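You operate a simulated robot arm through the tools that you are given. There is no shell and no other tool. Be economical: measure what you need, move in short steps, check, and stop when the job is done.

You run a simulated robot arm. Do the job below in one go: nothing can be reset, and whatever is moved stays where it is left.

Task
Turn the pressure dial to 1. Take the brown gear and put it on the print stack on the top of the service table. Stack the red film carton from the top of the service table on top of the grey film carton. Put the steel spring from the front of the small table on the silver plate. Take the brown sensor on the top of the packing table and put it away on the top of the service table. Put the 400 film cartridge from the top of the packing table on top of the loupe and the 100 film cartridge on the front table of the laminator. Put the red-handled jug in the sink basin. Put two of the sensors from the top of the mixing bench on the front of the paper table. Take the grey sensor on the top of the left deck lid and put it away on the top of the service table. Open the front door. The order is free. Set down upright: steel spring, red-handled jug.

Only the result counts: the job must be done as asked and must still hold three seconds after the hand-in. Knocking over, shifting, dropping, spilling or breaking anything else fails it. A push-on lid holds only when it is set on centred and level and pressed home; a screw cap is set on level and turned clockwise until tight.

Robot
A 7-joint arm with a two-finger gripper on a trunk, on a base that drives. Base frame: it is fixed to the floor where the robot stands at the start and does not move with it; the origin is under the middle of the robot, x ahead of it, y to its left, z up; the surface under the hand at the start is at about z = 820. Units: mm, degrees, N and s.
With the tool pointing down near the work surface it reaches from about 380 to 780 mm from the robot's upright axis, wherever it stands. Its first joint turns from -143.0 to 143.0 degrees. Places, roughly: brown gear (5x5x5 cm) [300, -300, 800]; brown sensor [500, -2500, 750]; film carton [750, -750, 750]; film cartridge [500, -2750, 750]; front door [-1500, -5000, 500]; front of the paper table [400, -6900, 800]; front table of the laminator (23x21 cm) [480, -2180, 900]; grey sensor [-1750, -4500, 1000]; loupe (5x5x5 cm) [400, -2000, 800]; pressure dial [500, -200, 900]; print stack [750, -500, 750]; red-handled jug [250, -3750, 1000]; sensor [500, -4250, 1000]; silver plate (12x8x2 cm) [400, -1500, 800]; sink basin [500, -4800, 800]; steel spring (3x3x5 cm) [400, -1700, 800]; top of the service table [600, -400, 800]. Payload 2.45 kg.
The TCP is the grasp point between the finger pads, 26 mm short of the fingertips. In the tool frame z runs along the fingers and y along their closing line. The gripper opens to 96 mm. The gripper's body begins 69 mm behind the TCP.
Orientation is told as [roll, pitch, yaw] about the base's x, y, z axes, in that order, counted from this pose: with the fingers straight down and closing along the base's y, the tool's x points along the base's -x, its y along +y and its z along -z.

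Tools
- The arm moves only by the tool play_rows. Its argument "increments" is a list of rows, each a list of 7 numbers: the turn, a rotation vector about the base's x, y, z in degrees, then the shift along the base's x, y, z in cm, then the finger opening in cm, from 0 to 9.6. In form: [[rx, ry, rz, dx, dy, dz, grip], ...]. A call has 1 to 12 rows; each row shifts and turns the commanded pose from where the row before left it. Rows are played at 5 a second. More than 50 mm and 8.6 degrees between two rows, or a gripper value outside its range, and nothing of the call is played. Where a pose cannot be reached the arm comes as near as it can. A force on the tool above 40 N (or 10 N above the force at the start of the call, whichever is more), or a blocked arm, ends the call early, and 0.2 s more pass. The fingers move at their own pace and stop on an object; they squeeze with about 22 N. The grip force told is the motor's: it shows also when the fingers shut on nothing. Time passes only in rows, and 0.2 s behind the last, so rows that do not move let the fingers close. It gives the time, the measured TCP pose, the force on the tool (base axes), the opening and the grip force at its end, in the units of the frame above (readings bear some noise), with the torque about the TCP (base axes, N m) and any sound that the robot's microphone picked up.
- Cameras (640 x 400 px; columns grow to the right, rows downward): "scene" is now at [14.9, 153.1, 1529.1]; the picture's right is [-0.46, -0.89, 0.00], its down [-0.70, 0.36, -0.62] and it looks along [0.55, -0.28, -0.78] (base axes); focal length 244 px, centre (320, 200). "wrist" rides on the gripper at [82, 3, -98] in the tool frame; the picture's right is [-0.04, 1.00, 0.00], its down [-0.73, -0.03, -0.68] and it looks along [-0.68, -0.03, 0.73] (tool axes); focal length 256 px, centre (320, 200). There is no depth. A picture from a camera that has moved, and an enlarged one, comes with that camera's place and axes in the base frame and with its lens. The place of the scene camera against the robot may be out by one fixed shift of up to 18 mm in any direction.
- snapshot(camera): a new picture of that camera. No time passes.
- move_column(by): slides the trunk up (or, below 0, down) by that many mm; the arm and the scene camera ride with it, the base frame stays. It gives what a move gives, with no picture.
- drive_base(legs): drives the robot by 1 to 6 legs, each [ahead, turn to the left] in mm and degrees, along the robot's own axes; the way and the turn of a leg run together, so that a leg with both is an arc; at most 1500 mm and 180 degrees a leg. The arm and the cameras ride along, it lands a little off, and it stops where it bumps. It gives what a move gives.
- pan_tilt(pan, tilt): turns the head with the scene camera to pan (to the left, within 155 degrees either way) and tilt (down, from -29 to 69), counted from straight ahead of the robot. It gives what a move gives.
- close_up(camera, box): a new picture of the part [left, top, right, bottom] of that camera's present view, enlarged. No time passes.
- hand_in(): hands the job in; it is judged then, once.

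Work in short steps. Places have to be worked out from the pictures, the camera data and where the tool is seen: move nearer, look again, correct. Check each grasp and each placing, and mend what went wrong. You have 546 turns and 336 pictures in all, those below and enlarged ones among them. Open the gripper and draw the arm clear of the work before you hand the job in, unless the task says otherwise; then end with one line.

The tools are called after "Call:" by a JSON object that holds its "op" and its "data". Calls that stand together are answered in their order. play_rows: Moves the arm, as the interface text tells. Its arguments: {"type":"object","properties":{"increments":{"type":"array"}},"required":["increments"]} The other tools are called the same way: move_column (by) slides the trunk up or down; drive_base (legs) drives the base; pan_tilt (pan, tilt) turns the head that bears the scene camera; snapshot (camera) takes a picture; close_up (camera, box) takes an enlarged picture of a part of a camera's view; hand_in () hands the job in.

At the start:

```text
t: 0.0
tcp_pos: [440.9, -384.4, 1218.6]
tool_rot: [0.0, -0.1, 0.1]
force: [0.5, -0.3, 0.7]
moment: [-0.01, -0.01, -0.01]
gripper_width: 95.9
grip_force: 0.0
trunk travel left (down, up): [-575.0, 65.0]
robot x, y, heading: [-3.3, -3.8, -0.1]
head pan, tilt: [-27.1, 51.7]
```

scene: 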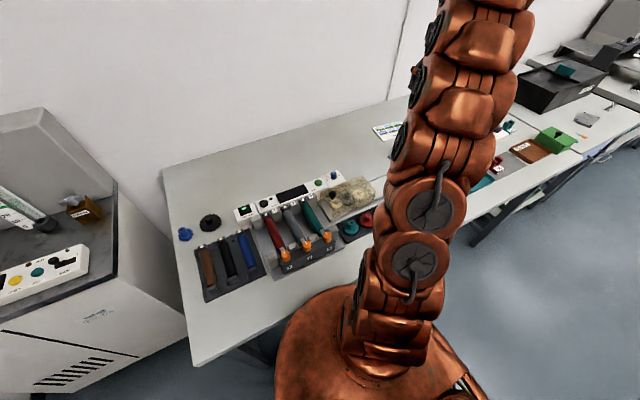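
wrist: 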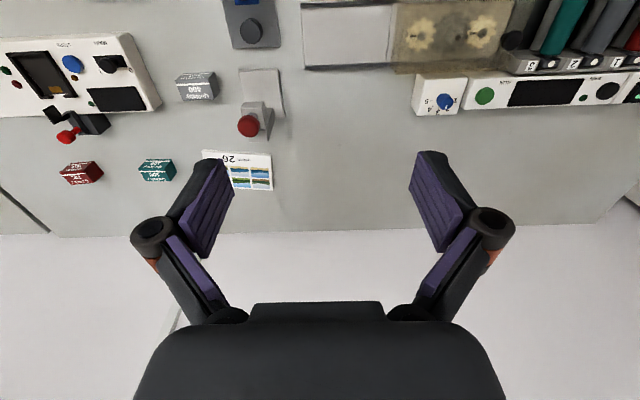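

I begin by looking at the details of the current views, to identify the items on the service table.

Call:
{"op": "close_up", "data": {"camera": "wrist", "box": [0, 0, 320, 200]}}

Call:
{"op": "close_up", "data": {"camera": "wrist", "box": [320, 0, 640, 200]}}

Call:
{"op": "close_up", "data": {"camera": "scene", "box": [160, 100, 400, 320]}}

```text
2.00 times, centred on (160, 100) of wrist
camera zoom: at [359.3, -381.9, 1316.9], right [0.04, 1.0, 0.0], down [0.73, -0.03, 0.68], along [0.68, -0.03, -0.73], focal length 512 px, centre (640, 400)
```

zoom: 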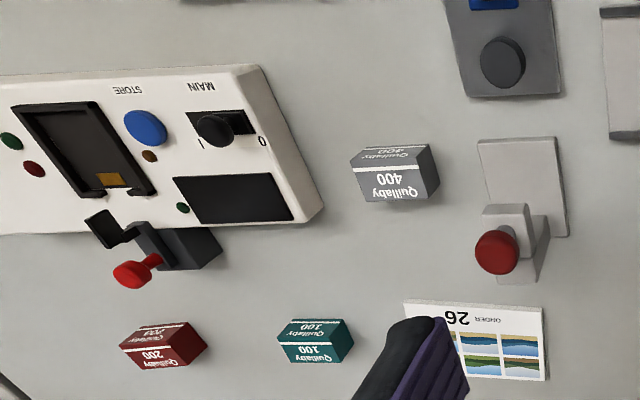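

```text
2.00 times, centred on (480, 100) of wrist
camera zoom: at [359.3, -381.9, 1316.9], right [0.04, 1.0, 0.0], down [0.73, -0.03, 0.68], along [0.68, -0.03, -0.73], focal length 512 px, centre (0, 400)
```

zoom: 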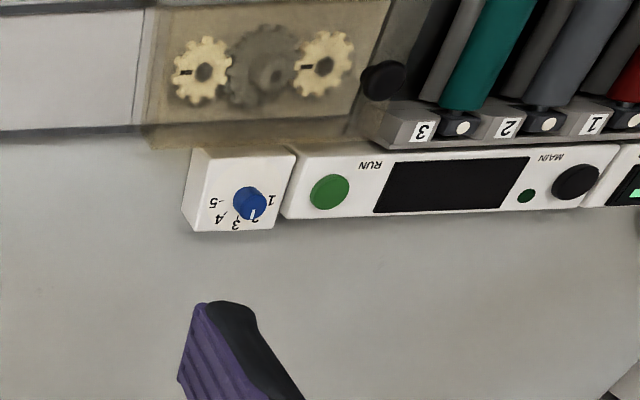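

```text
1.82 times, centred on (280, 210) of scene
camera zoom: at [14.9, 153.1, 1529.1], right [-0.46, -0.89, 0.0], down [-0.7, 0.36, -0.62], along [0.55, -0.28, -0.78], focal length 444 px, centre (393, 182)
```

zoom: 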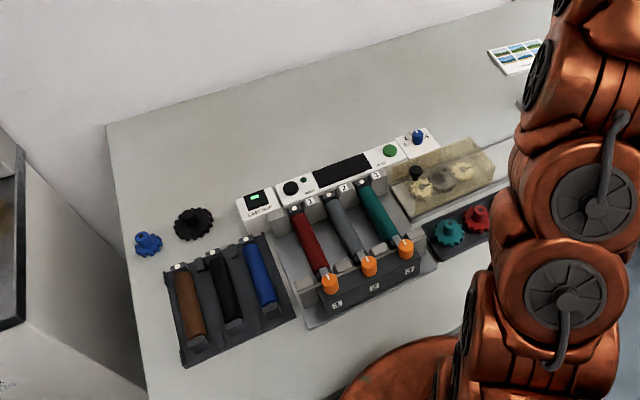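

I look around with the head for the rest of the service table and the hallway beyond.

Call:
{"op": "pan_tilt", "data": {"pan": -60, "tilt": 45}}

Call:
{"op": "snapshot", "data": {"camera": "scene"}}

Call:
{"op": "pan_tilt", "data": {"pan": -80, "tilt": 15}}

Call:
{"op": "snapshot", "data": {"camera": "scene"}}

Call:
{"op": "pan_tilt", "data": {"pan": 0, "tilt": 65}}

Call:
{"op": "snapshot", "data": {"camera": "scene"}}

```text
t: 1.0
tcp_pos: [441.2, -383.7, 1218.4]
tool_rot: [0.0, 0.0, -0.1]
force: [-0.3, 0.8, 0.1]
moment: [-0.01, 0.04, 0.02]
gripper_width: 95.8
grip_force: 0.1
trunk travel left (down, up): [-575.0, 65.0]
robot x, y, heading: [2.1, -1.3, 0.1]
head pan, tilt: [-60.0, 45.0]
```

```text
330 pictures are left
camera scene: at [-11.5, 117.1, 1538.3], right [-0.87, -0.5, 0.0], down [-0.35, 0.61, -0.71], along [0.35, -0.61, -0.71], focal length 244 px, centre (320, 200)
```

scene: 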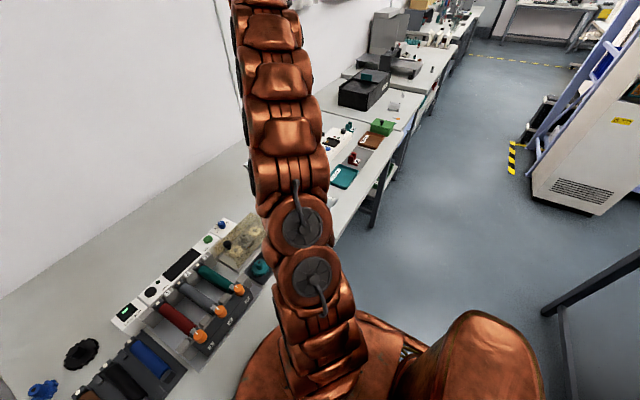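

```text
t: 1.9
tcp_pos: [441.3, -385.5, 1220.1]
tool_rot: [0.0, 0.0, 0.0]
force: [0.0, 0.6, 0.1]
moment: [-0.01, -0.03, 0.03]
gripper_width: 96.0
grip_force: 0.0
trunk travel left (down, up): [-575.0, 65.0]
robot x, y, heading: [0.1, 1.4, 0.3]
head pan, tilt: [-80.0, 15.0]
```

```text
329 pictures are left
camera scene: at [-35.9, 95.5, 1585.0], right [-0.98, -0.17, 0.0], down [-0.05, 0.26, -0.97], along [0.17, -0.95, -0.26], focal length 244 px, centre (320, 200)
```

scene: 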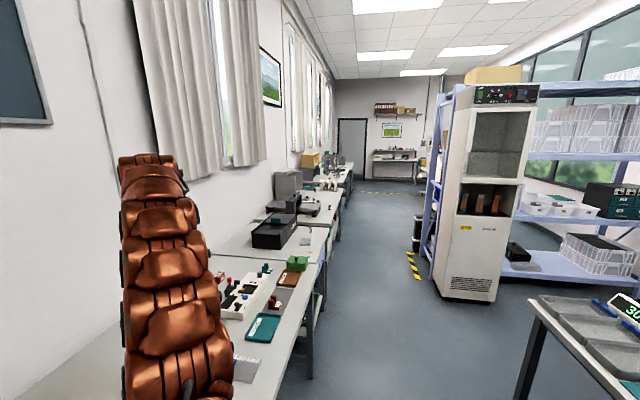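

```text
t: 3.5
tcp_pos: [439.6, -384.6, 1218.9]
tool_rot: [-0.1, 0.0, 0.0]
force: [-0.3, -0.1, 0.2]
moment: [-0.01, 0.04, 0.0]
gripper_width: 96.0
grip_force: 0.0
trunk travel left (down, up): [-575.0, 65.0]
robot x, y, heading: [-2.3, -2.7, 0.1]
head pan, tilt: [0.0, 65.0]
```

```text
328 pictures are left
camera scene: at [8.5, 187.4, 1513.3], right [0.0, -1.0, 0.0], down [-0.91, 0.0, -0.42], along [0.42, 0.0, -0.91], focal length 244 px, centre (320, 200)
```

scene: 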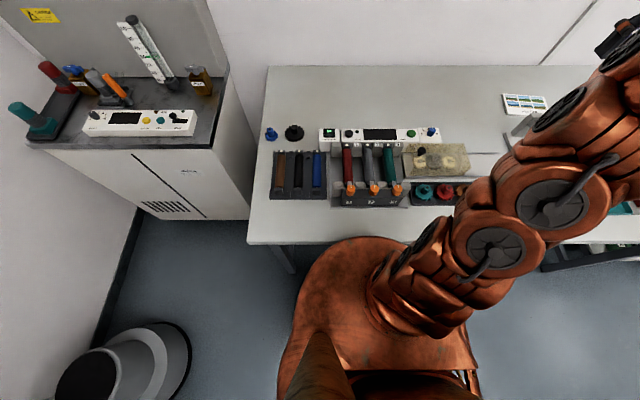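

The dial seems near (548,-170) and the gear tray near (353,-250). I move the hand up-left and nearer to look at the dial.

Call:
{"op": "play_rows", "data": {"increments": [[0, 0, 0, -0.5, 4.5, -2, 9.6], [0, 0, 0, -0.5, 4.5, -2, 9.6], [0, 0, 0, -0.5, 4.5, -2, 9.6], [0, 0, 0, -0.5, 3, -3, 9.6], [0, 0, 0, 0, 0, -4, 9.6]]}}

Call:
{"op": "snapshot", "data": {"camera": "wrist"}}

Call:
{"op": "snapshot", "data": {"camera": "scene"}}

```text
t: 4.7
tcp_pos: [421.1, -218.2, 1089.7]
tool_rot: [-0.1, -0.1, 0.0]
force: [-0.6, 0.3, 0.9]
moment: [0.01, -0.02, -0.01]
gripper_width: 95.9
grip_force: 0.0
trunk travel left (down, up): [-575.0, 65.0]
robot x, y, heading: [3.6, 0.4, 0.3]
head pan, tilt: [0.0, 65.0]
```

```text
327 pictures are left
camera wrist: at [338.4, -216.6, 1187.5], right [0.04, 1.0, 0.0], down [0.73, -0.03, 0.68], along [0.68, -0.03, -0.73], focal length 256 px, centre (320, 200)
```

wrist: 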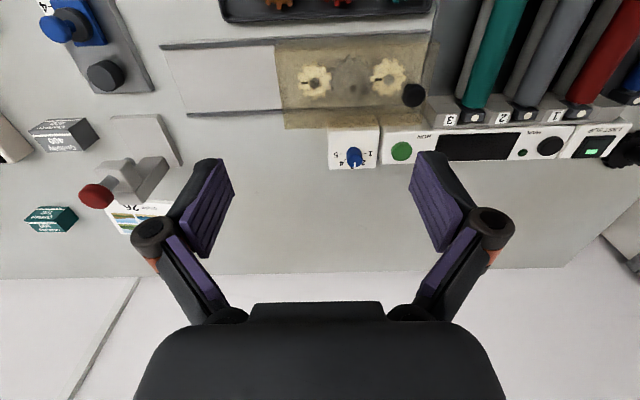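

```text
326 pictures are left
camera scene: at [8.3, 187.8, 1513.2], right [0.0, -1.0, 0.0], down [-0.91, 0.0, -0.42], along [0.42, 0.0, -0.91], focal length 244 px, centre (320, 200)
```

scene: 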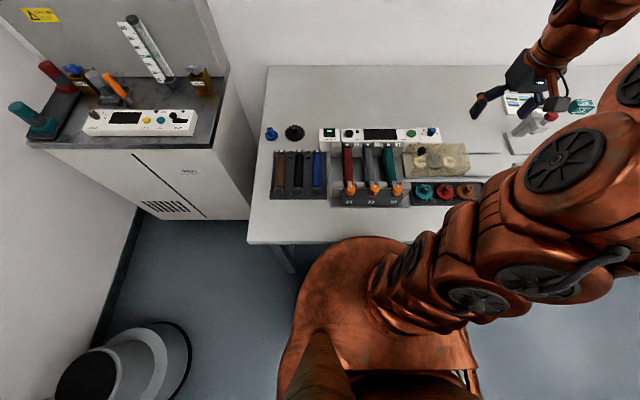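

Call:
{"op": "close_up", "data": {"camera": "wrist", "box": [280, 100, 440, 200]}}

Call:
{"op": "close_up", "data": {"camera": "wrist", "box": [0, 0, 240, 150]}}

Call:
{"op": "close_up", "data": {"camera": "scene", "box": [400, 120, 500, 210]}}

```text
4.00 times, centred on (360, 150) of wrist
camera zoom: at [338.4, -216.6, 1187.5], right [0.04, 1.0, 0.0], down [0.73, -0.03, 0.68], along [0.68, -0.03, -0.73], focal length 1024 px, centre (160, 400)
```

zoom: 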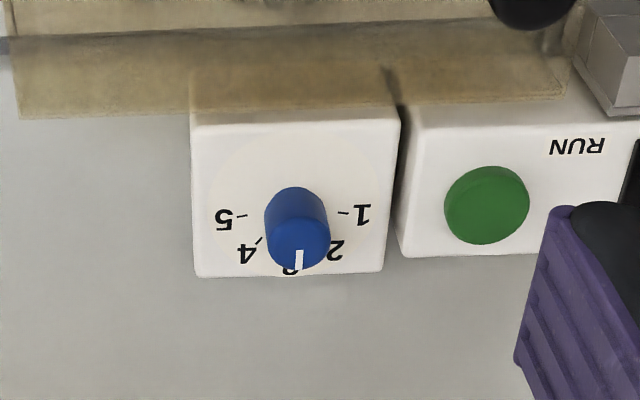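

```text
2.67 times, centred on (120, 75) of wrist
camera zoom: at [338.4, -216.6, 1187.5], right [0.04, 1.0, 0.0], down [0.73, -0.03, 0.68], along [0.68, -0.03, -0.73], focal length 683 px, centre (853, 533)
```

zoom: 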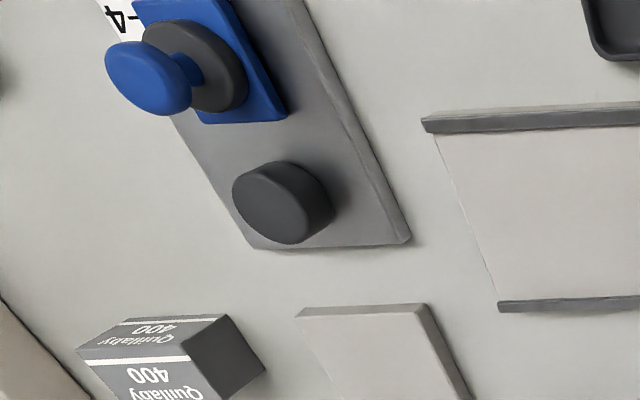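

```text
4.44 times, centred on (450, 165) of scene
camera zoom: at [8.3, 187.8, 1513.2], right [0.0, -1.0, 0.0], down [-0.91, 0.0, -0.42], along [0.42, 0.0, -0.91], focal length 1086 px, centre (-258, 356)
```

zoom: 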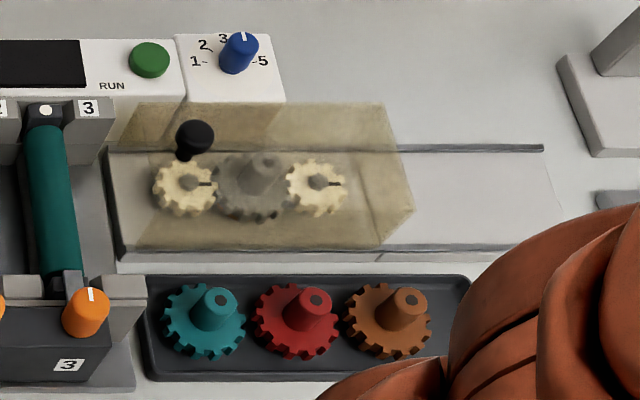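

The dial points at 3 and needs a quarter turn counterclockwise to 1; triangulated knob top is about (545,-176,887). I move above it.

Call:
{"op": "play_rows", "data": {"increments": [[0, 0, 0, 4, 1.4, -2, 6], [0, 0, 0, 4, 1.4, -3, 5], [0, 0, 0, 4.4, 1.4, -4, 5], [0, 0, 0, 0, 0, -4, 5], [0, 0, 0, 0, 0, 0, 5]]}}

Call:
{"op": "snapshot", "data": {"camera": "wrist"}}

```text
refused: row 2 steps farther than a row can; nothing moved
```

```text
322 pictures are left
camera wrist: at [338.4, -216.6, 1187.5], right [0.04, 1.0, 0.0], down [0.73, -0.03, 0.68], along [0.68, -0.03, -0.73], focal length 256 px, centre (320, 200)
```

wrist: 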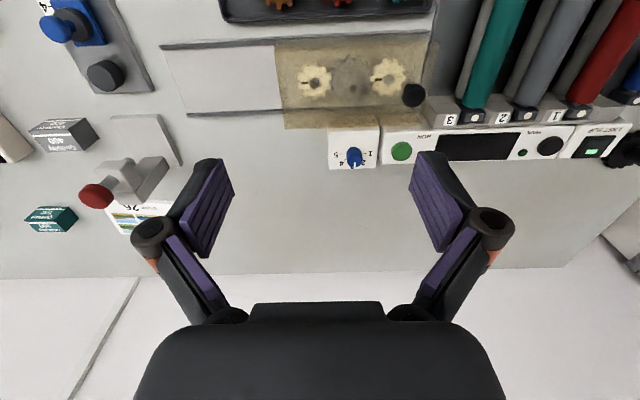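

Norms must stay under 5 cm per row; I shorten the rows.

Call:
{"op": "play_rows", "data": {"increments": [[0, 0, 0, 4, 1.4, -2, 6], [0, 0, 0, 4, 1.4, -2, 5], [0, 0, 0, 4.4, 1.4, -1, 5], [0, 0, 0, 0, 0, -4, 5], [0, 0, 0, 0, 0, -4, 5], [0, 0, 0, 0, 0, 0, 5]]}}

Call:
{"op": "snapshot", "data": {"camera": "wrist"}}

```text
t: 6.1
tcp_pos: [545.8, -177.6, 958.6]
tool_rot: [0.0, 0.0, 0.0]
force: [1.0, -0.4, -0.7]
moment: [-0.02, 0.02, 0.0]
gripper_width: 49.7
grip_force: 0.1
trunk travel left (down, up): [-575.0, 65.0]
robot x, y, heading: [-1.8, -1.3, -0.2]
head pan, tilt: [0.0, 65.0]
```

```text
321 pictures are left
camera wrist: at [464.4, -175.6, 1056.3], right [0.04, 1.0, 0.0], down [0.73, -0.03, 0.68], along [0.68, -0.03, -0.73], focal length 256 px, centre (320, 200)
```

wrist: 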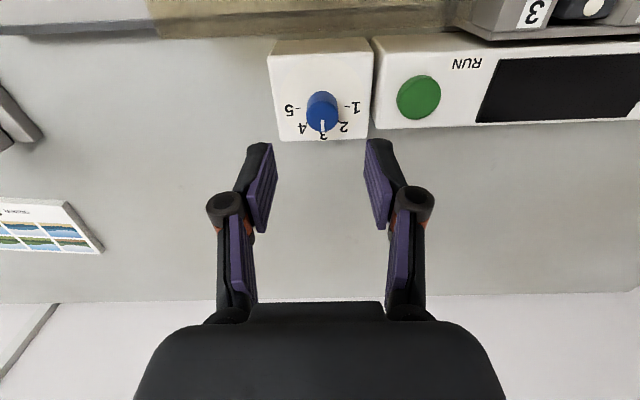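

The knob sits at about x=540,y=-178. I pre-turn by -45°, then descend with the fingertips just above the dial face.

Call:
{"op": "play_rows", "data": {"increments": [[0, 0, -7.5, -0.5, 0, 0, 5], [0, 0, -7.5, 0, 0, 0, 5], [0, 0, -7.5, 0, 0, 0, 5], [0, 0, -7.5, 0, 0, 0, 5], [0, 0, -7.5, 0, 0, 0, 5], [0, 0, -7.5, 0, 0, 0, 5], [0, 0, 0, 0, 0, -2.5, 5], [0, 0, 0, 0, 0, -2, 5], [0, 0, 0, 0, 0, -1, 5], [0, 0, 0, 0, 0, 0, 5]]}}

Call:
{"op": "snapshot", "data": {"camera": "wrist"}}

```text
t: 8.3
tcp_pos: [540.3, -177.8, 903.4]
tool_rot: [0.0, 0.0, -44.9]
force: [0.2, 0.3, 0.4]
moment: [-0.01, -0.02, 0.04]
gripper_width: 49.8
grip_force: 0.1
trunk travel left (down, up): [-575.0, 65.0]
robot x, y, heading: [2.7, -1.8, -0.2]
head pan, tilt: [0.0, 65.0]
```

```text
320 pictures are left
camera wrist: at [484.1, -118.8, 1001.4], right [0.73, 0.68, 0.0], down [0.5, -0.54, 0.68], along [0.46, -0.5, -0.73], focal length 256 px, centre (320, 200)
```

wrist: 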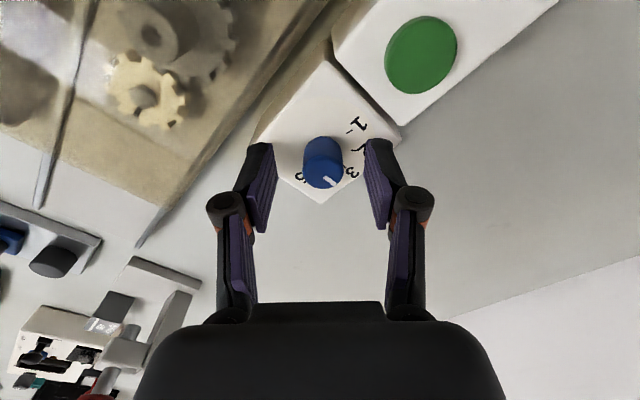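

Knob is centred between the fingers. I lower by 8 mm and close.

Call:
{"op": "play_rows", "data": {"increments": [[0, 0, 0, 0.1, -0.2, -0.8, 5], [0, 0, 0, 0, 0, 0, 2], [0, 0, 0, 0, 0, 0, 1.5], [0, 0, 0, 0, 0, 0, 1.5], [0, 0, 0, 0, 0, 0, 1.5]]}}

Call:
{"op": "snapshot", "data": {"camera": "wrist"}}

```text
t: 9.5
tcp_pos: [541.4, -179.3, 895.7]
tool_rot: [0.1, -0.1, -45.0]
force: [10.1, 7.4, 4.7]
moment: [0.2, -0.26, -0.06]
gripper_width: 23.0
grip_force: 5.8
trunk travel left (down, up): [-575.0, 65.0]
robot x, y, heading: [3.0, -0.8, -0.1]
head pan, tilt: [0.0, 65.0]
```

```text
319 pictures are left
camera wrist: at [485.6, -119.5, 993.8], right [0.73, 0.68, 0.0], down [0.5, -0.54, 0.68], along [0.46, -0.5, -0.73], focal length 256 px, centre (320, 200)
```

wrist: 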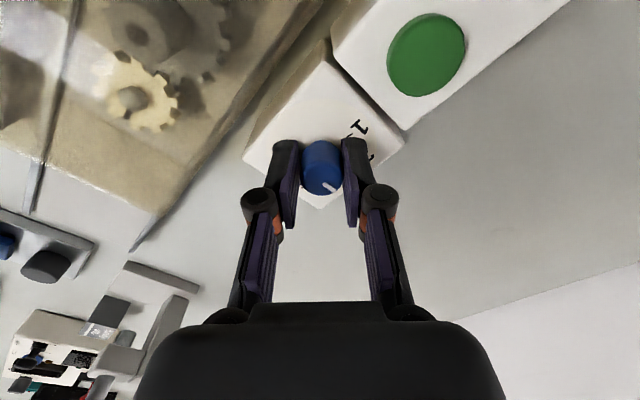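

Gripped (23 mm); a side force shows a slight offset, so I shift 1 mm each and squeeze fully.

Call:
{"op": "play_rows", "data": {"increments": [[0, 0, 0, 0.1, 0.1, 0, 0.5], [0, 0, 0, 0, 0, 0, 0.5]]}}

```text
t: 10.1
tcp_pos: [542.2, -178.9, 895.6]
tool_rot: [0.0, 0.1, -45.0]
force: [9.2, 7.5, 10.2]
moment: [0.32, -0.01, -0.06]
gripper_width: 21.4
grip_force: 43.3
trunk travel left (down, up): [-575.0, 65.0]
robot x, y, heading: [2.4, 0.5, -0.2]
head pan, tilt: [0.0, 65.0]
```

Firm grip. Turn counterclockwise 90° in rows.

Call:
{"op": "play_rows", "data": {"increments": [[0, 0, 8, 0, 0, 0, 0.5], [0, 0, 8, 0, 0, 0, 0.5], [0, 0, 8, 0, 0, 0, 0.5], [0, 0, 8, 0, 0, 0, 0.5], [0, 0, 8, 0, 0, 0, 0.5], [0, 0, 8, 0, 0, 0, 0.5], [0, 0, 8, 0, 0, 0, 0.5], [0, 0, 8, 0, 0, 0, 0.5], [0, 0, 8, 0, 0, 0, 0.5], [0, 0, 8, 0, 0, 0, 0.5], [0, 0, 8, 0, 0, 0, 0.5], [0, 0, 2, 0, 0, 0, 0.5]]}}

Call:
{"op": "snapshot", "data": {"camera": "wrist"}}

```text
t: 12.7
tcp_pos: [539.4, -176.1, 895.3]
tool_rot: [0.1, 0.0, 45.2]
force: [-3.3, 29.1, 5.5]
moment: [0.82, -0.08, -0.33]
gripper_width: 21.2
grip_force: 45.8
trunk travel left (down, up): [-575.0, 65.0]
robot x, y, heading: [2.6, -3.4, 0.1]
head pan, tilt: [0.0, 65.0]
```

```text
318 pictures are left
camera wrist: at [480.8, -232.4, 994.1], right [-0.68, 0.73, 0.0], down [0.54, 0.5, 0.68], along [0.5, 0.46, -0.74], focal length 256 px, centre (320, 200)
```

wrist: 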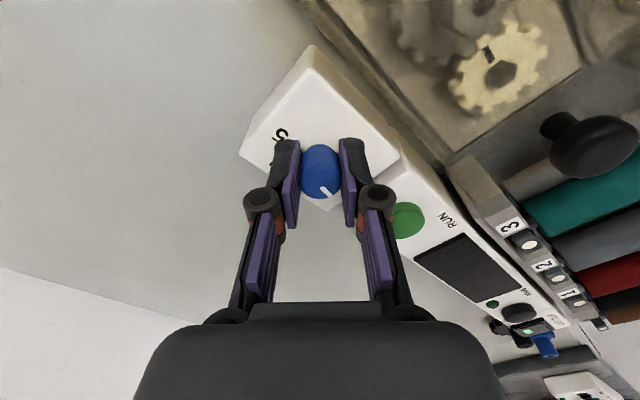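

The pointer has turned with the hand. I release, lift straight up and check.

Call:
{"op": "play_rows", "data": {"increments": [[0, 0, 0, 0, 0, 0, 3], [0, 0, 0, 0, 0, 0, 5], [0, 0, 0, 0, 0, 0, 5], [0, 0, 0, 0, 0, 3, 5], [0, 0, 0, 0, 0, 4, 5], [0, 0, 0, -2, 0, 4, 5], [0, 0, 0, 0, 0, 0, 5]]}}

Call:
{"op": "close_up", "data": {"camera": "wrist", "box": [200, 50, 440, 200]}}

```text
t: 14.3
tcp_pos: [521.8, -177.8, 1009.6]
tool_rot: [0.0, 0.0, 45.0]
force: [-0.1, -0.8, 0.1]
moment: [-0.02, 0.03, 0.04]
gripper_width: 50.1
grip_force: 0.1
trunk travel left (down, up): [-575.0, 65.0]
robot x, y, heading: [0.2, 1.5, -0.0]
head pan, tilt: [0.0, 65.0]
```

```text
2.67 times, centred on (320, 125) of wrist
camera zoom: at [460.7, -234.7, 1106.8], right [-0.68, 0.73, 0.0], down [0.54, 0.5, 0.68], along [0.5, 0.46, -0.73], focal length 683 px, centre (320, 400)
```

zoom: 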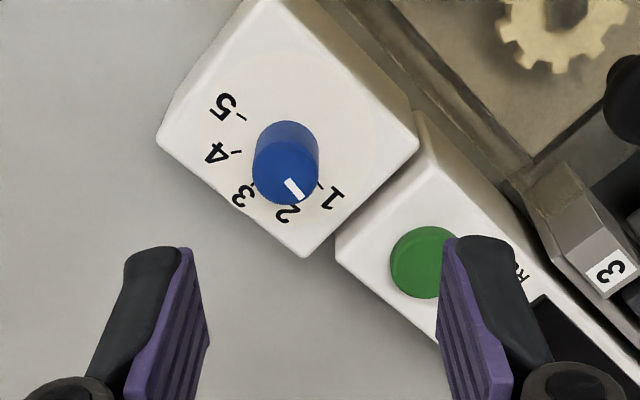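

The pointer looks short of 1 by some degrees. I square up the hand for a straight look.

Call:
{"op": "play_rows", "data": {"increments": [[0, 0, -7.5, -1, 0, 0, 5], [0, 0, -7.5, -1, 0, 0, 5], [0, 0, -7.5, -1, 0, 0, 5], [0, 0, -7.5, 0, 0, 0, 5], [0, 0, -7.5, 0, 0, 0, 5], [0, 0, -7.5, 0, 0, 0, 5], [0, 0, 0, 0, 0, 0, 5]]}}

Call:
{"op": "close_up", "data": {"camera": "wrist", "box": [260, 40, 420, 140]}}

Call:
{"op": "close_up", "data": {"camera": "scene", "box": [400, 110, 464, 150]}}

```text
t: 15.9
tcp_pos: [491.9, -178.5, 1005.9]
tool_rot: [0.0, 0.0, -0.2]
force: [-0.2, -0.2, 0.1]
moment: [0.0, -0.02, 0.0]
gripper_width: 50.1
grip_force: 0.0
trunk travel left (down, up): [-575.0, 65.0]
robot x, y, heading: [1.7, 1.2, 0.1]
head pan, tilt: [0.0, 65.0]
```

```text
4.00 times, centred on (340, 90) of wrist
camera zoom: at [410.4, -175.3, 1104.2], right [0.04, 1.0, 0.0], down [0.73, -0.03, 0.68], along [0.68, -0.03, -0.73], focal length 1024 px, centre (240, 640)
```

zoom: 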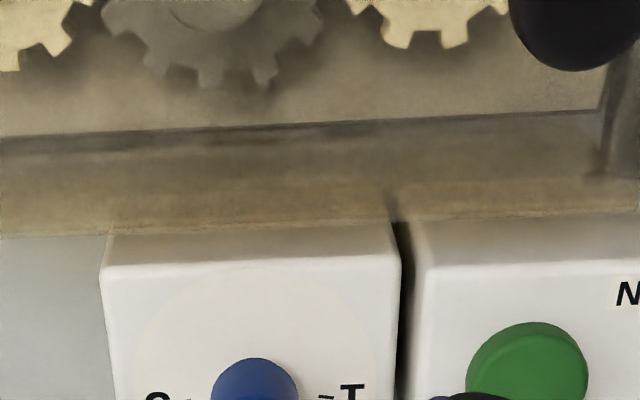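

```text
10.00 times, centred on (432, 130) of scene
camera zoom: at [8.5, 187.9, 1513.2], right [0.0, -1.0, 0.0], down [-0.91, 0.0, -0.42], along [0.42, 0.0, -0.91], focal length 2444 px, centre (-800, 900)
```

zoom: 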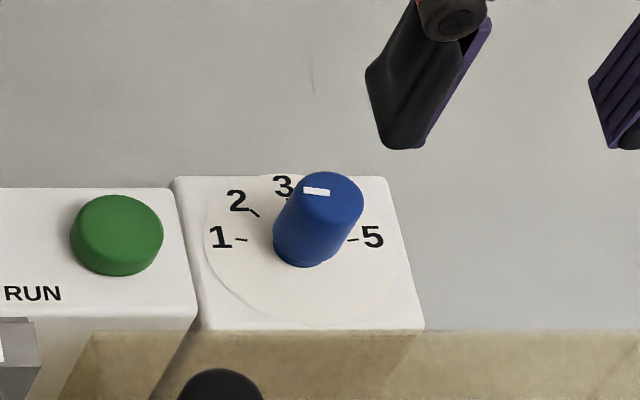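

Call:
{"op": "play_rows", "data": {"increments": [[0, 0, 0, -4, 0, 0, 5], [0, 0, 0, -3, 0, 0, 5], [0, 0, 0, 0, 0, 0, 5]]}}

Call:
{"op": "close_up", "data": {"camera": "wrist", "box": [260, 110, 388, 190]}}

```text
t: 16.7
tcp_pos: [422.1, -178.7, 1008.7]
tool_rot: [0.0, -0.1, 0.0]
force: [-0.1, 0.4, -0.6]
moment: [0.02, -0.01, -0.01]
gripper_width: 50.2
grip_force: 0.0
trunk travel left (down, up): [-575.0, 65.0]
robot x, y, heading: [-4.4, 2.6, -0.0]
head pan, tilt: [0.0, 65.0]
```

```text
5.00 times, centred on (324, 150) of wrist
camera zoom: at [340.2, -176.0, 1105.5], right [0.04, 1.0, 0.0], down [0.73, -0.03, 0.68], along [0.68, -0.03, -0.73], focal length 1280 px, centre (300, 450)
```

zoom: 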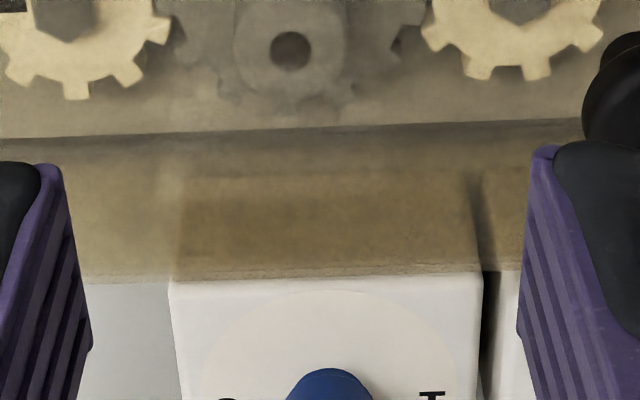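

Call:
{"op": "close_up", "data": {"camera": "wrist", "box": [272, 165, 384, 235]}}

```text
5.71 times, centred on (328, 200) of wrist
camera zoom: at [340.2, -176.0, 1105.5], right [0.04, 1.0, 0.0], down [0.73, -0.03, 0.68], along [0.68, -0.03, -0.73], focal length 1463 px, centre (274, 200)
```

zoom: 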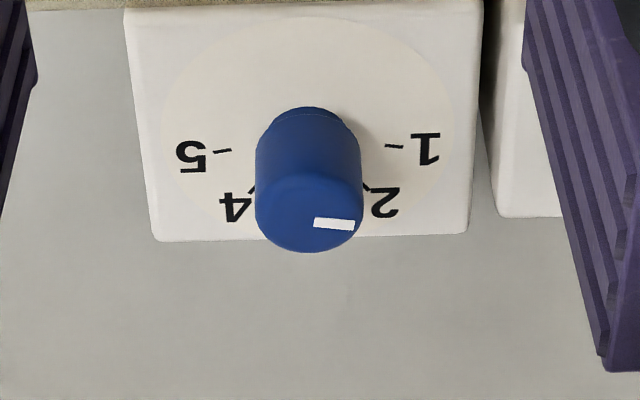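

The pointer is about 8° short of 1. I go back, grip at yaw 0 and turn a further 8°.

Call:
{"op": "play_rows", "data": {"increments": [[0, 0, 0, 4, 0, 0, 5], [0, 0, 0, 4, 0, 0, 5], [0, 0, 0, 3.9, 0, -1, 5], [0, 0, 0, 0, 0, -4.5, 5], [0, 0, 0, 0, 0, -4, 5], [0, 0, 0, 0, 0, -1.8, 5], [0, 0, 0, 0, 0, 0, 3], [0, 0, 0, 0, 0, 0, 1], [0, 0, 0, 0, 0, 0, 0.5], [0, 0, 0, 0, 0, 0, 0.5]]}}

Call:
{"op": "snapshot", "data": {"camera": "wrist"}}

```text
t: 18.6
tcp_pos: [544.3, -175.9, 895.4]
tool_rot: [-0.1, -0.5, 0.0]
force: [-1.7, 5.3, 25.4]
moment: [0.18, 0.35, -0.08]
gripper_width: 21.4
grip_force: 16.5
trunk travel left (down, up): [-575.0, 65.0]
robot x, y, heading: [-1.3, 3.0, 0.2]
head pan, tilt: [0.0, 65.0]
stopped in row 9: the force on the tool passed its limit at 40 N (the readings are from after the stop); the commanded pose is now the measured one
```

```text
312 pictures are left
camera wrist: at [461.5, -173.7, 993.2], right [0.04, 1.0, 0.0], down [0.73, -0.03, 0.68], along [0.68, -0.03, -0.73], focal length 256 px, centre (320, 200)
```

wrist: 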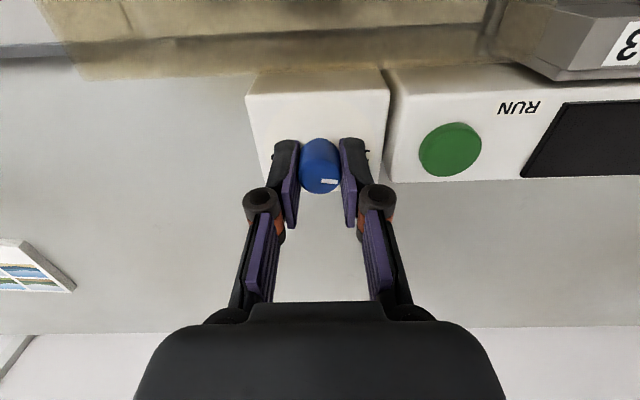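

Call:
{"op": "play_rows", "data": {"increments": [[0, 0, 0, 0, 0, 0.15, 0.5], [0, 0, 4, 0, 0, 0, 0.5], [0, 0, 5, 0, 0, 0, 0.5], [0, 0, 0, 0, 0, 0, 0.5]]}}

Call:
{"op": "play_rows", "data": {"increments": [[0, 0, 0, 0, 0, 0, 3], [0, 0, 0, 0, 0, 0, 5], [0, 0, 0, 0, 0, 0, 5], [0, 0, 0, 0, 0, 4, 5], [0, 0, -8, -1, 0, 4, 5], [0, 0, -1, -4, 0, 2, 5], [0, 0, 0, -4, 0, 0, 5], [0, 0, 0, -3, 0, 1, 5], [0, 0, 0, 0, 0, 0, 9.6]]}}

Call:
{"op": "close_up", "data": {"camera": "wrist", "box": [272, 165, 384, 235]}}

```text
t: 19.6
tcp_pos: [544.7, -175.7, 895.8]
tool_rot: [0.0, -0.4, 9.1]
force: [4.6, 13.4, 19.7]
moment: [0.46, -0.03, -0.34]
gripper_width: 21.2
grip_force: 45.2
trunk travel left (down, up): [-575.0, 65.0]
robot x, y, heading: [-2.2, 0.2, 0.2]
head pan, tilt: [0.0, 65.0]
```

```text
t: 21.6
tcp_pos: [421.5, -176.0, 1005.4]
tool_rot: [0.0, -0.3, 0.0]
force: [0.2, 0.5, 0.1]
moment: [0.01, -0.03, -0.02]
gripper_width: 85.0
grip_force: 0.1
trunk travel left (down, up): [-575.0, 65.0]
robot x, y, heading: [-0.1, 0.3, -0.1]
head pan, tilt: [0.0, 65.0]
```

```text
5.71 times, centred on (328, 200) of wrist
camera zoom: at [339.6, -173.4, 1102.4], right [0.04, 1.0, 0.0], down [0.73, -0.03, 0.68], along [0.68, -0.03, -0.73], focal length 1463 px, centre (274, 200)
```

zoom: 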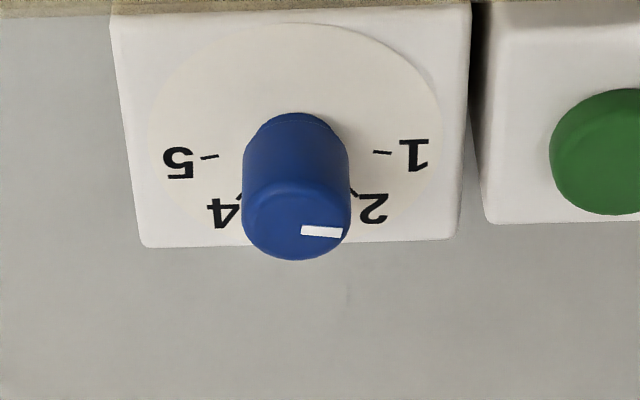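

The pointer didn't change, perhaps an end stop. I test: grip again, turn back 16°, read the torque, then forward.

Call:
{"op": "play_rows", "data": {"increments": [[0, 0, 0, 4, -0.1, 0, 5], [0, 0, 0, 4, 0, 0, 5], [0, 0, 0, 4, 0, -1, 5], [0, 0, 0, 0, 0, -4.5, 5], [0, 0, 0, 0, 0, -4, 5], [0, 0, 0, 0, 0, -1.3, 5], [0, 0, 0, 0, 0, 0, 3], [0, 0, 0, 0, 0, 0, 1], [0, 0, 0, 0, 0, 0, 0.5]]}}

Call:
{"op": "play_rows", "data": {"increments": [[0, 0, -8, 0, 0, 0, 0.5], [0, 0, -8, 0, 0, 0, 0.5]]}}

Call:
{"op": "play_rows", "data": {"increments": [[0, 0, 8, 0, 0, 0, 0.5]]}}

Call:
{"op": "play_rows", "data": {"increments": [[0, 0, 8, 0, 0, 0, 0.5]]}}

Call:
{"op": "play_rows", "data": {"increments": [[0, 0, 8, 0, 0, 0, 0.5]]}}

Call:
{"op": "close_up", "data": {"camera": "wrist", "box": [240, 120, 400, 220]}}

```text
t: 23.6
tcp_pos: [543.7, -176.2, 896.5]
tool_rot: [0.0, -0.2, 0.1]
force: [0.2, 16.5, -0.5]
moment: [0.4, -0.08, -0.1]
gripper_width: 21.7
grip_force: 28.8
trunk travel left (down, up): [-575.0, 65.0]
robot x, y, heading: [1.1, -2.5, 0.2]
head pan, tilt: [0.0, 65.0]
```

```text
t: 24.2
tcp_pos: [543.7, -177.7, 897.6]
tool_rot: [0.0, -0.2, -16.1]
force: [1.1, 14.5, -2.3]
moment: [0.33, 0.29, -0.04]
gripper_width: 21.2
grip_force: 45.1
trunk travel left (down, up): [-575.0, 65.0]
robot x, y, heading: [3.1, 3.8, -0.1]
head pan, tilt: [0.0, 65.0]
```

```text
t: 24.6
tcp_pos: [543.2, -177.2, 897.5]
tool_rot: [-0.1, -0.2, -7.9]
force: [1.3, 19.1, -5.1]
moment: [0.49, -0.51, -0.07]
gripper_width: 21.1
grip_force: 44.9
trunk travel left (down, up): [-575.0, 65.0]
robot x, y, heading: [-1.1, 1.0, 0.2]
head pan, tilt: [0.0, 65.0]
```

```text
t: 25.0
tcp_pos: [544.1, -177.3, 897.3]
tool_rot: [0.1, 0.0, 0.1]
force: [-1.9, 20.5, -9.6]
moment: [0.51, -0.84, -0.15]
gripper_width: 21.3
grip_force: 44.8
trunk travel left (down, up): [-575.0, 65.0]
robot x, y, heading: [-0.3, -0.0, 0.1]
head pan, tilt: [0.0, 65.0]
```

```text
t: 25.4
tcp_pos: [543.7, -175.7, 899.1]
tool_rot: [-0.1, -0.2, 8.1]
force: [5.8, 25.9, -10.5]
moment: [0.58, -0.34, -0.26]
gripper_width: 21.8
grip_force: 23.1
trunk travel left (down, up): [-575.0, 65.0]
robot x, y, heading: [-2.2, -0.6, 0.3]
head pan, tilt: [0.0, 65.0]
```

```text
4.00 times, centred on (320, 170) of wrist
camera zoom: at [462.9, -184.8, 995.3], right [-0.1, 0.99, 0.0], down [0.73, 0.07, 0.68], along [0.68, 0.07, -0.73], focal length 1024 px, centre (320, 320)
```

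zoom: 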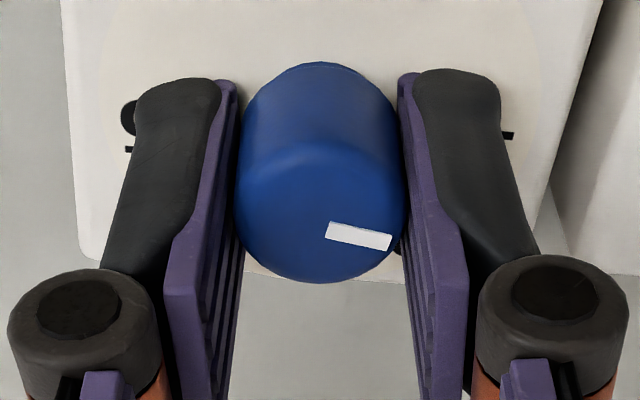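

The torque rises against an end stop, and the tick for 1 lies slightly toward 2 of square, so the pointer matches 1. I relax, release, and retract to look at the gear tray.

Call:
{"op": "play_rows", "data": {"increments": [[0, 0, -4, 0, 0, 0, 0.5], [0, 0, 0, 0, 0, 0, 3], [0, 0, 0, 0, 0, 0, 5], [0, 0, 0, 0, 0, 0, 5], [0, 0, 0, 0, 0, 4, 5], [0, 0, -4, -1, 0, 4, 5], [0, 0, 0, -4, -2, 2, 5], [0, 0, 0, -4, -2, 2, 5], [0, 0, 0, -4, -2, 1, 5], [0, 0, 0, -3, -2, 3, 9.6], [0, 0, 0, -3, -2, 3, 9.6], [0, 0, 0, 0, 0, 0, 9.6]]}}

Call:
{"op": "snapshot", "data": {"camera": "wrist"}}

Call:
{"op": "close_up", "data": {"camera": "scene", "box": [400, 90, 624, 230]}}

```text
t: 28.0
tcp_pos: [352.4, -277.3, 1090.1]
tool_rot: [0.1, -0.2, 0.1]
force: [0.1, 0.8, 1.4]
moment: [0.02, -0.01, -0.01]
gripper_width: 95.9
grip_force: 0.0
trunk travel left (down, up): [-575.0, 65.0]
robot x, y, heading: [-3.0, -0.1, -0.0]
head pan, tilt: [0.0, 65.0]
```

```text
309 pictures are left
camera wrist: at [270.4, -276.1, 1185.8], right [0.04, 1.0, 0.0], down [0.73, -0.03, 0.68], along [0.68, -0.03, -0.73], focal length 256 px, centre (320, 200)
```

wrist: 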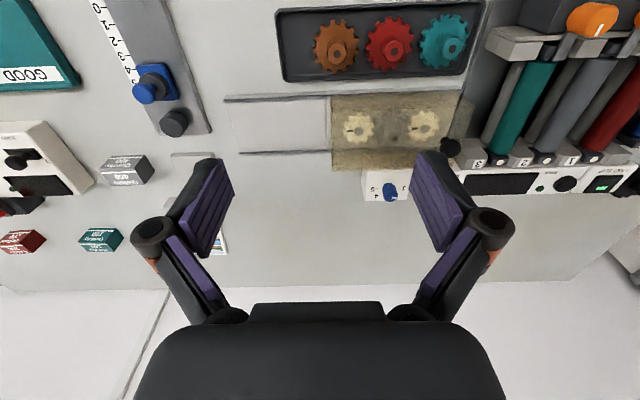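

```text
2.86 times, centred on (512, 160) of scene
camera zoom: at [8.3, 188.3, 1513.2], right [0.0, -1.0, 0.0], down [-0.91, 0.0, -0.42], along [0.42, 0.0, -0.91], focal length 698 px, centre (-229, 314)
```

zoom: 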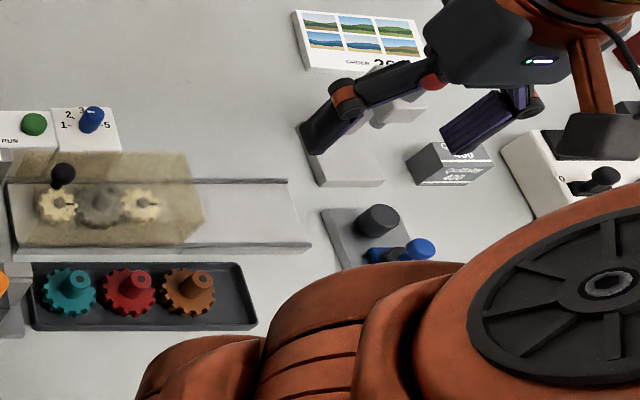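

The brown gear's hub top triangulates to about (340,-257,874). I move above it for a closer look.

Call:
{"op": "play_rows", "data": {"increments": [[0, 0, 0, 0, 1, -4, 9], [0, 0, 0, -0.6, 0.8, -4, 7], [0, 0, 0, 0, 0, -4, 6], [0, 0, 0, 0, 0, -2, 6], [0, 0, 0, 0, 0, 0, 6]]}}

Call:
{"op": "snapshot", "data": {"camera": "wrist"}}

```text
t: 29.2
tcp_pos: [347.6, -261.4, 947.9]
tool_rot: [0.1, -0.2, 0.1]
force: [0.4, -0.5, 0.5]
moment: [0.03, 0.0, -0.01]
gripper_width: 60.0
grip_force: 0.1
trunk travel left (down, up): [-575.0, 65.0]
robot x, y, heading: [-4.3, -1.0, -0.1]
head pan, tilt: [0.0, 65.0]
```

```text
307 pictures are left
camera wrist: at [264.4, -259.2, 1045.1], right [0.04, 1.0, 0.0], down [0.73, -0.03, 0.68], along [0.68, -0.03, -0.73], focal length 256 px, centre (320, 200)
```

wrist: 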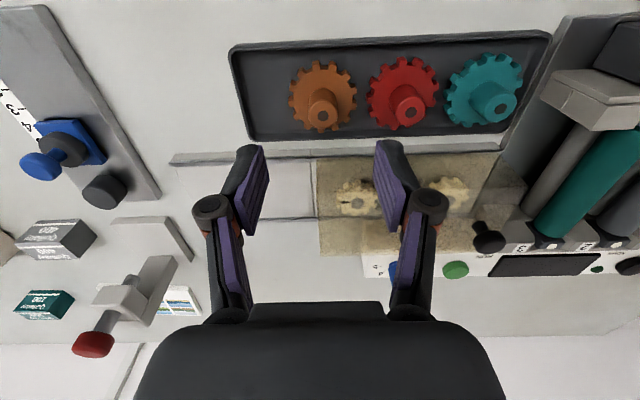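

Hub centre about (342.5,-260.6). Descend and grip the hub.

Call:
{"op": "play_rows", "data": {"increments": [[0, 0, 0, -0.5, 0.1, -3, 6], [0, 0, 0, 0, 0, -2, 6], [0, 0, 0, 0, 0, -2, 6], [0, 0, 0, 0, 0, 0, 6]]}}

Call:
{"op": "snapshot", "data": {"camera": "wrist"}}

```text
t: 30.2
tcp_pos: [341.7, -258.7, 879.4]
tool_rot: [0.1, -0.2, 0.0]
force: [0.0, 0.4, 0.0]
moment: [0.04, 0.02, 0.02]
gripper_width: 60.1
grip_force: 0.1
trunk travel left (down, up): [-575.0, 65.0]
robot x, y, heading: [0.3, 3.7, -0.0]
head pan, tilt: [0.0, 65.0]
```

```text
306 pictures are left
camera wrist: at [259.2, -256.7, 976.3], right [0.04, 1.0, 0.0], down [0.73, -0.03, 0.68], along [0.68, -0.03, -0.73], focal length 256 px, centre (320, 200)
```

wrist: 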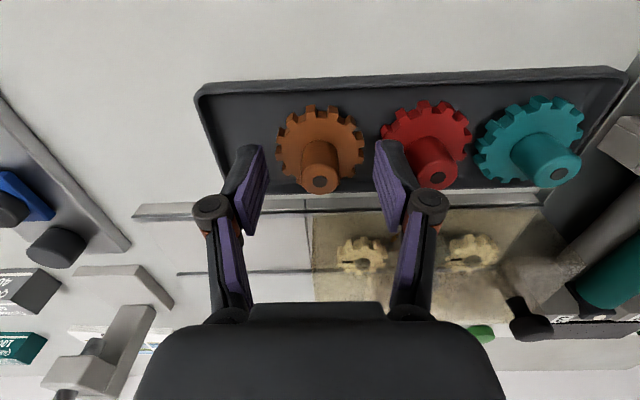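

Aligned. Lower 5 mm and close.

Call:
{"op": "play_rows", "data": {"increments": [[0, 0, 0, 0, -0.1, -0.5, 6], [0, 0, 0, 0, 0, 0, 3], [0, 0, 0, 0, 0, 0, 1], [0, 0, 0, 0, 0, 0, 1], [0, 0, 0, 0, 0, 0, 1]]}}

Call:
{"op": "play_rows", "data": {"increments": [[0, 0, 0, 0, 0, 3, 1], [0, 0, 0, 0, 0, 4, 1], [0, 0, 0, 0, 0, 4, 1], [0, 0, 0, 0, 0, 0, 1]]}}

Call:
{"op": "snapshot", "data": {"camera": "wrist"}}

```text
t: 31.4
tcp_pos: [342.8, -259.4, 874.3]
tool_rot: [0.0, -0.2, 0.0]
force: [0.1, -0.2, -0.1]
moment: [0.0, -0.04, 0.04]
gripper_width: 20.4
grip_force: 21.8
trunk travel left (down, up): [-575.0, 65.0]
robot x, y, heading: [-0.7, -1.9, 0.0]
head pan, tilt: [0.0, 65.0]
```

```text
t: 32.4
tcp_pos: [341.8, -259.6, 982.8]
tool_rot: [0.0, -0.2, 0.1]
force: [-0.3, -0.3, -0.2]
moment: [-0.01, -0.02, -0.02]
gripper_width: 9.8
grip_force: 0.0
trunk travel left (down, up): [-575.0, 65.0]
robot x, y, heading: [-0.7, 0.5, -0.2]
head pan, tilt: [0.0, 65.0]
```

```text
305 pictures are left
camera wrist: at [259.3, -256.5, 1079.8], right [0.04, 1.0, 0.0], down [0.73, -0.03, 0.68], along [0.68, -0.03, -0.73], focal length 256 px, centre (320, 200)
```

wrist: 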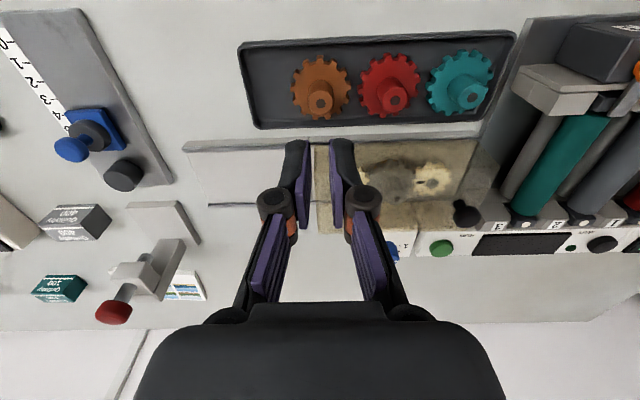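

The fingers slipped off the hub; the gear is still in place. I regrip with full closing and lift slowly.

Call:
{"op": "play_rows", "data": {"increments": [[0, 0, 0, 0, 0, 0, 4.5], [0, 0, 0, 0, 0, -4, 5], [0, 0, 0, 0, 0, -4, 5], [0, 0, 0, 0, -0.1, -3.2, 5], [0, 0, 0, 0, 0, 0, 2], [0, 0, 0, 0, 0, 0, 0], [0, 0, 0, 0, 0, 0, 0], [0, 0, 0, 0, 0, 0, 0], [0, 0, 0, 0, 0, 0, 0]]}}

Call:
{"op": "close_up", "data": {"camera": "wrist", "box": [240, 100, 400, 200]}}

```text
t: 34.4
tcp_pos: [341.5, -262.0, 871.7]
tool_rot: [-0.1, -0.3, 0.0]
force: [0.9, -0.3, 0.4]
moment: [0.0, 0.0, -0.01]
gripper_width: 20.4
grip_force: 22.3
trunk travel left (down, up): [-575.0, 65.0]
robot x, y, heading: [2.6, 0.5, 0.0]
head pan, tilt: [0.0, 65.0]
```

```text
4.00 times, centred on (320, 150) of wrist
camera zoom: at [259.4, -259.2, 968.6], right [0.04, 1.0, 0.0], down [0.73, -0.03, 0.68], along [0.68, -0.03, -0.73], focal length 1024 px, centre (320, 400)
```

zoom: 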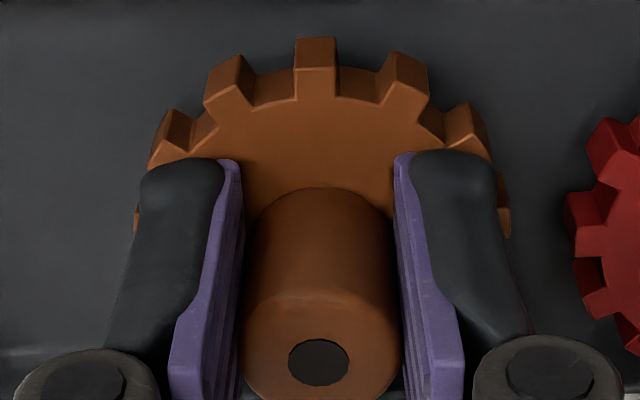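

Call:
{"op": "play_rows", "data": {"increments": [[0, 0, 0, 0, 0, 0.5, 0], [0, 0, 0, 0, 0, 0.5, 0], [0, 0, 0, 0, 0, 0.5, 0], [0, 0, 0, 0, 0, 0.5, 0]]}}

Call:
{"op": "close_up", "data": {"camera": "wrist", "box": [240, 100, 400, 200]}}

```text
t: 35.4
tcp_pos: [342.3, -259.8, 892.1]
tool_rot: [-0.1, -0.2, 0.0]
force: [-0.9, 0.4, -0.7]
moment: [-0.02, -0.02, 0.0]
gripper_width: 20.5
grip_force: 21.8
trunk travel left (down, up): [-575.0, 65.0]
robot x, y, heading: [0.5, -1.0, 0.1]
head pan, tilt: [0.0, 65.0]
```

```text
4.00 times, centred on (320, 150) of wrist
camera zoom: at [260.4, -257.4, 988.6], right [0.04, 1.0, 0.0], down [0.73, -0.03, 0.68], along [0.68, -0.03, -0.73], focal length 1024 px, centre (320, 400)
```

zoom: 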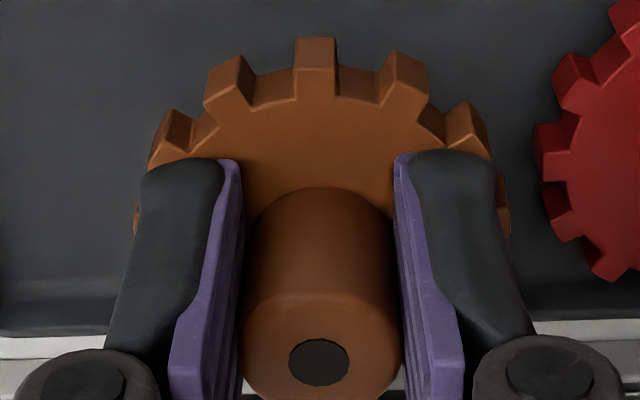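

The gear is held. The print stack is around (720,-590), beyond reach from here, so I raise the hand slowly and shift the base ~500 mm toward -y.

Call:
{"op": "play_rows", "data": {"increments": [[0, 0, 0, 0, 0, 1.5, 0], [0, 0, 0, 0, 0, 2, 0], [0, 0, 0, 0, 0, 2, 0], [0, 0, 0, 0, 0, 2, 0], [0, 0, 0, 0, 0, 2, 0], [0, 0, 0, 0, 0, 2, 0], [0, 0, 0, 0, 0, 2, 0], [0, 0, 0, 0, 0, 2, 0], [0, 0, 0, 0, 0, 2, 0]]}}

Call:
{"op": "drive_base", "data": {"legs": [[0, -90], [500, 0], [0, 90]]}}

Call:
{"op": "snapshot", "data": {"camera": "wrist"}}

Call:
{"op": "snapshot", "data": {"camera": "scene"}}

```text
t: 37.4
tcp_pos: [343.9, -261.1, 1064.7]
tool_rot: [0.0, -0.3, -0.1]
force: [0.5, 0.1, 0.0]
moment: [0.02, -0.02, -0.03]
gripper_width: 20.7
grip_force: 21.4
trunk travel left (down, up): [-575.0, 65.0]
robot x, y, heading: [-0.6, 1.9, -0.2]
head pan, tilt: [0.0, 65.0]
```

```text
t: 47.9
tcp_pos: [313.9, -777.2, 1065.1]
tool_rot: [0.1, -0.2, -4.0]
force: [-1.3, -0.7, -0.6]
moment: [-0.02, -0.02, 0.01]
gripper_width: 20.8
grip_force: 21.6
trunk travel left (down, up): [-575.0, 65.0]
robot x, y, heading: [-11.1, -493.4, -4.1]
head pan, tilt: [0.0, 65.0]
```

```text
302 pictures are left
camera wrist: at [232.5, -769.6, 1162.6], right [0.11, 0.99, 0.0], down [0.73, -0.08, 0.68], along [0.68, -0.07, -0.73], focal length 256 px, centre (320, 200)
```

wrist: 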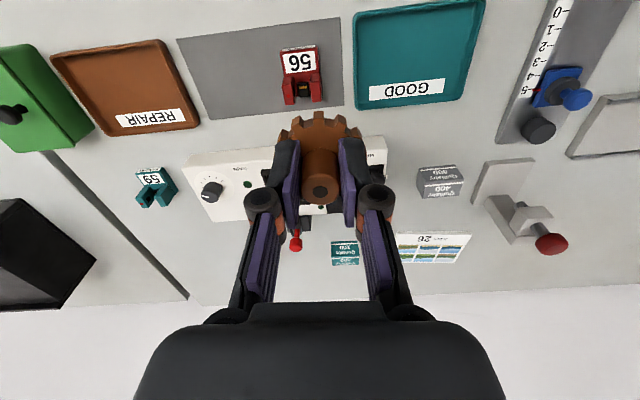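

```text
301 pictures are left
camera scene: at [11.0, -309.6, 1513.2], right [-0.07, -1.0, 0.0], down [-0.9, 0.06, -0.42], along [0.42, -0.03, -0.91], focal length 244 px, centre (320, 200)
```

scene: 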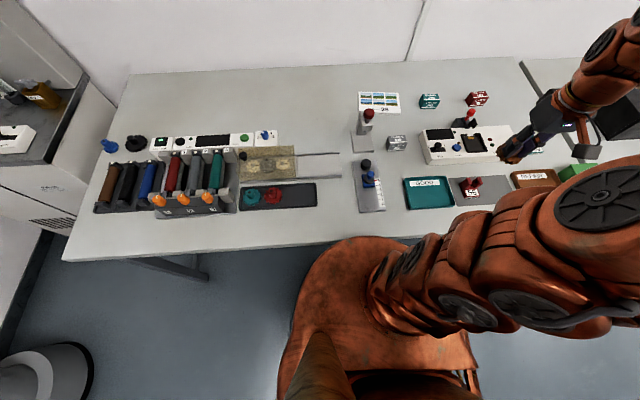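

The gear is still held; the stack is at about (721,-588). I carry the gear across at height.

Call:
{"op": "play_rows", "data": {"increments": [[0, 0, 1, 2.7, 1.5, 0, 0], [0, 0, 1, 2.7, 1.5, 0, 0], [0, 0, 1, 2.7, 1.5, 0, 0], [0, 0, 1, 2.7, 1.5, 0, 0], [0, 0, 0, 2.7, 1.5, 0, 0], [0, 0, 0, 2.7, 1.5, 0, 0], [0, 0, 0, 2.7, 1.5, 0, 0], [0, 0, 0, 2.7, 1.5, 0, 0], [0, 0, 0, 2.7, 1.5, 0, 0], [0, 0, 0, 2.7, 1.5, 0, 0], [0, 0, 0, 2.7, 1.5, 0, 0], [0, 0, 0, 2.7, 1.5, 0, 0]]}}

Call:
{"op": "snapshot", "data": {"camera": "wrist"}}

```text
t: 50.5
tcp_pos: [640.4, -597.7, 1065.4]
tool_rot: [0.0, -0.3, 0.0]
force: [-0.7, -0.1, -0.2]
moment: [0.04, 0.01, 0.0]
gripper_width: 20.8
grip_force: 22.0
trunk travel left (down, up): [-575.0, 65.0]
robot x, y, heading: [-11.5, -499.6, -4.1]
head pan, tilt: [0.0, 65.0]
```

```text
300 pictures are left
camera wrist: at [558.6, -594.9, 1162.1], right [0.04, 1.0, 0.0], down [0.73, -0.03, 0.68], along [0.68, -0.03, -0.73], focal length 256 px, centre (320, 200)
```

wrist: 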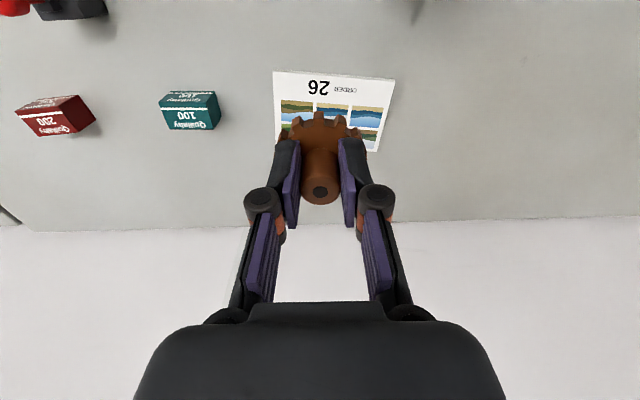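

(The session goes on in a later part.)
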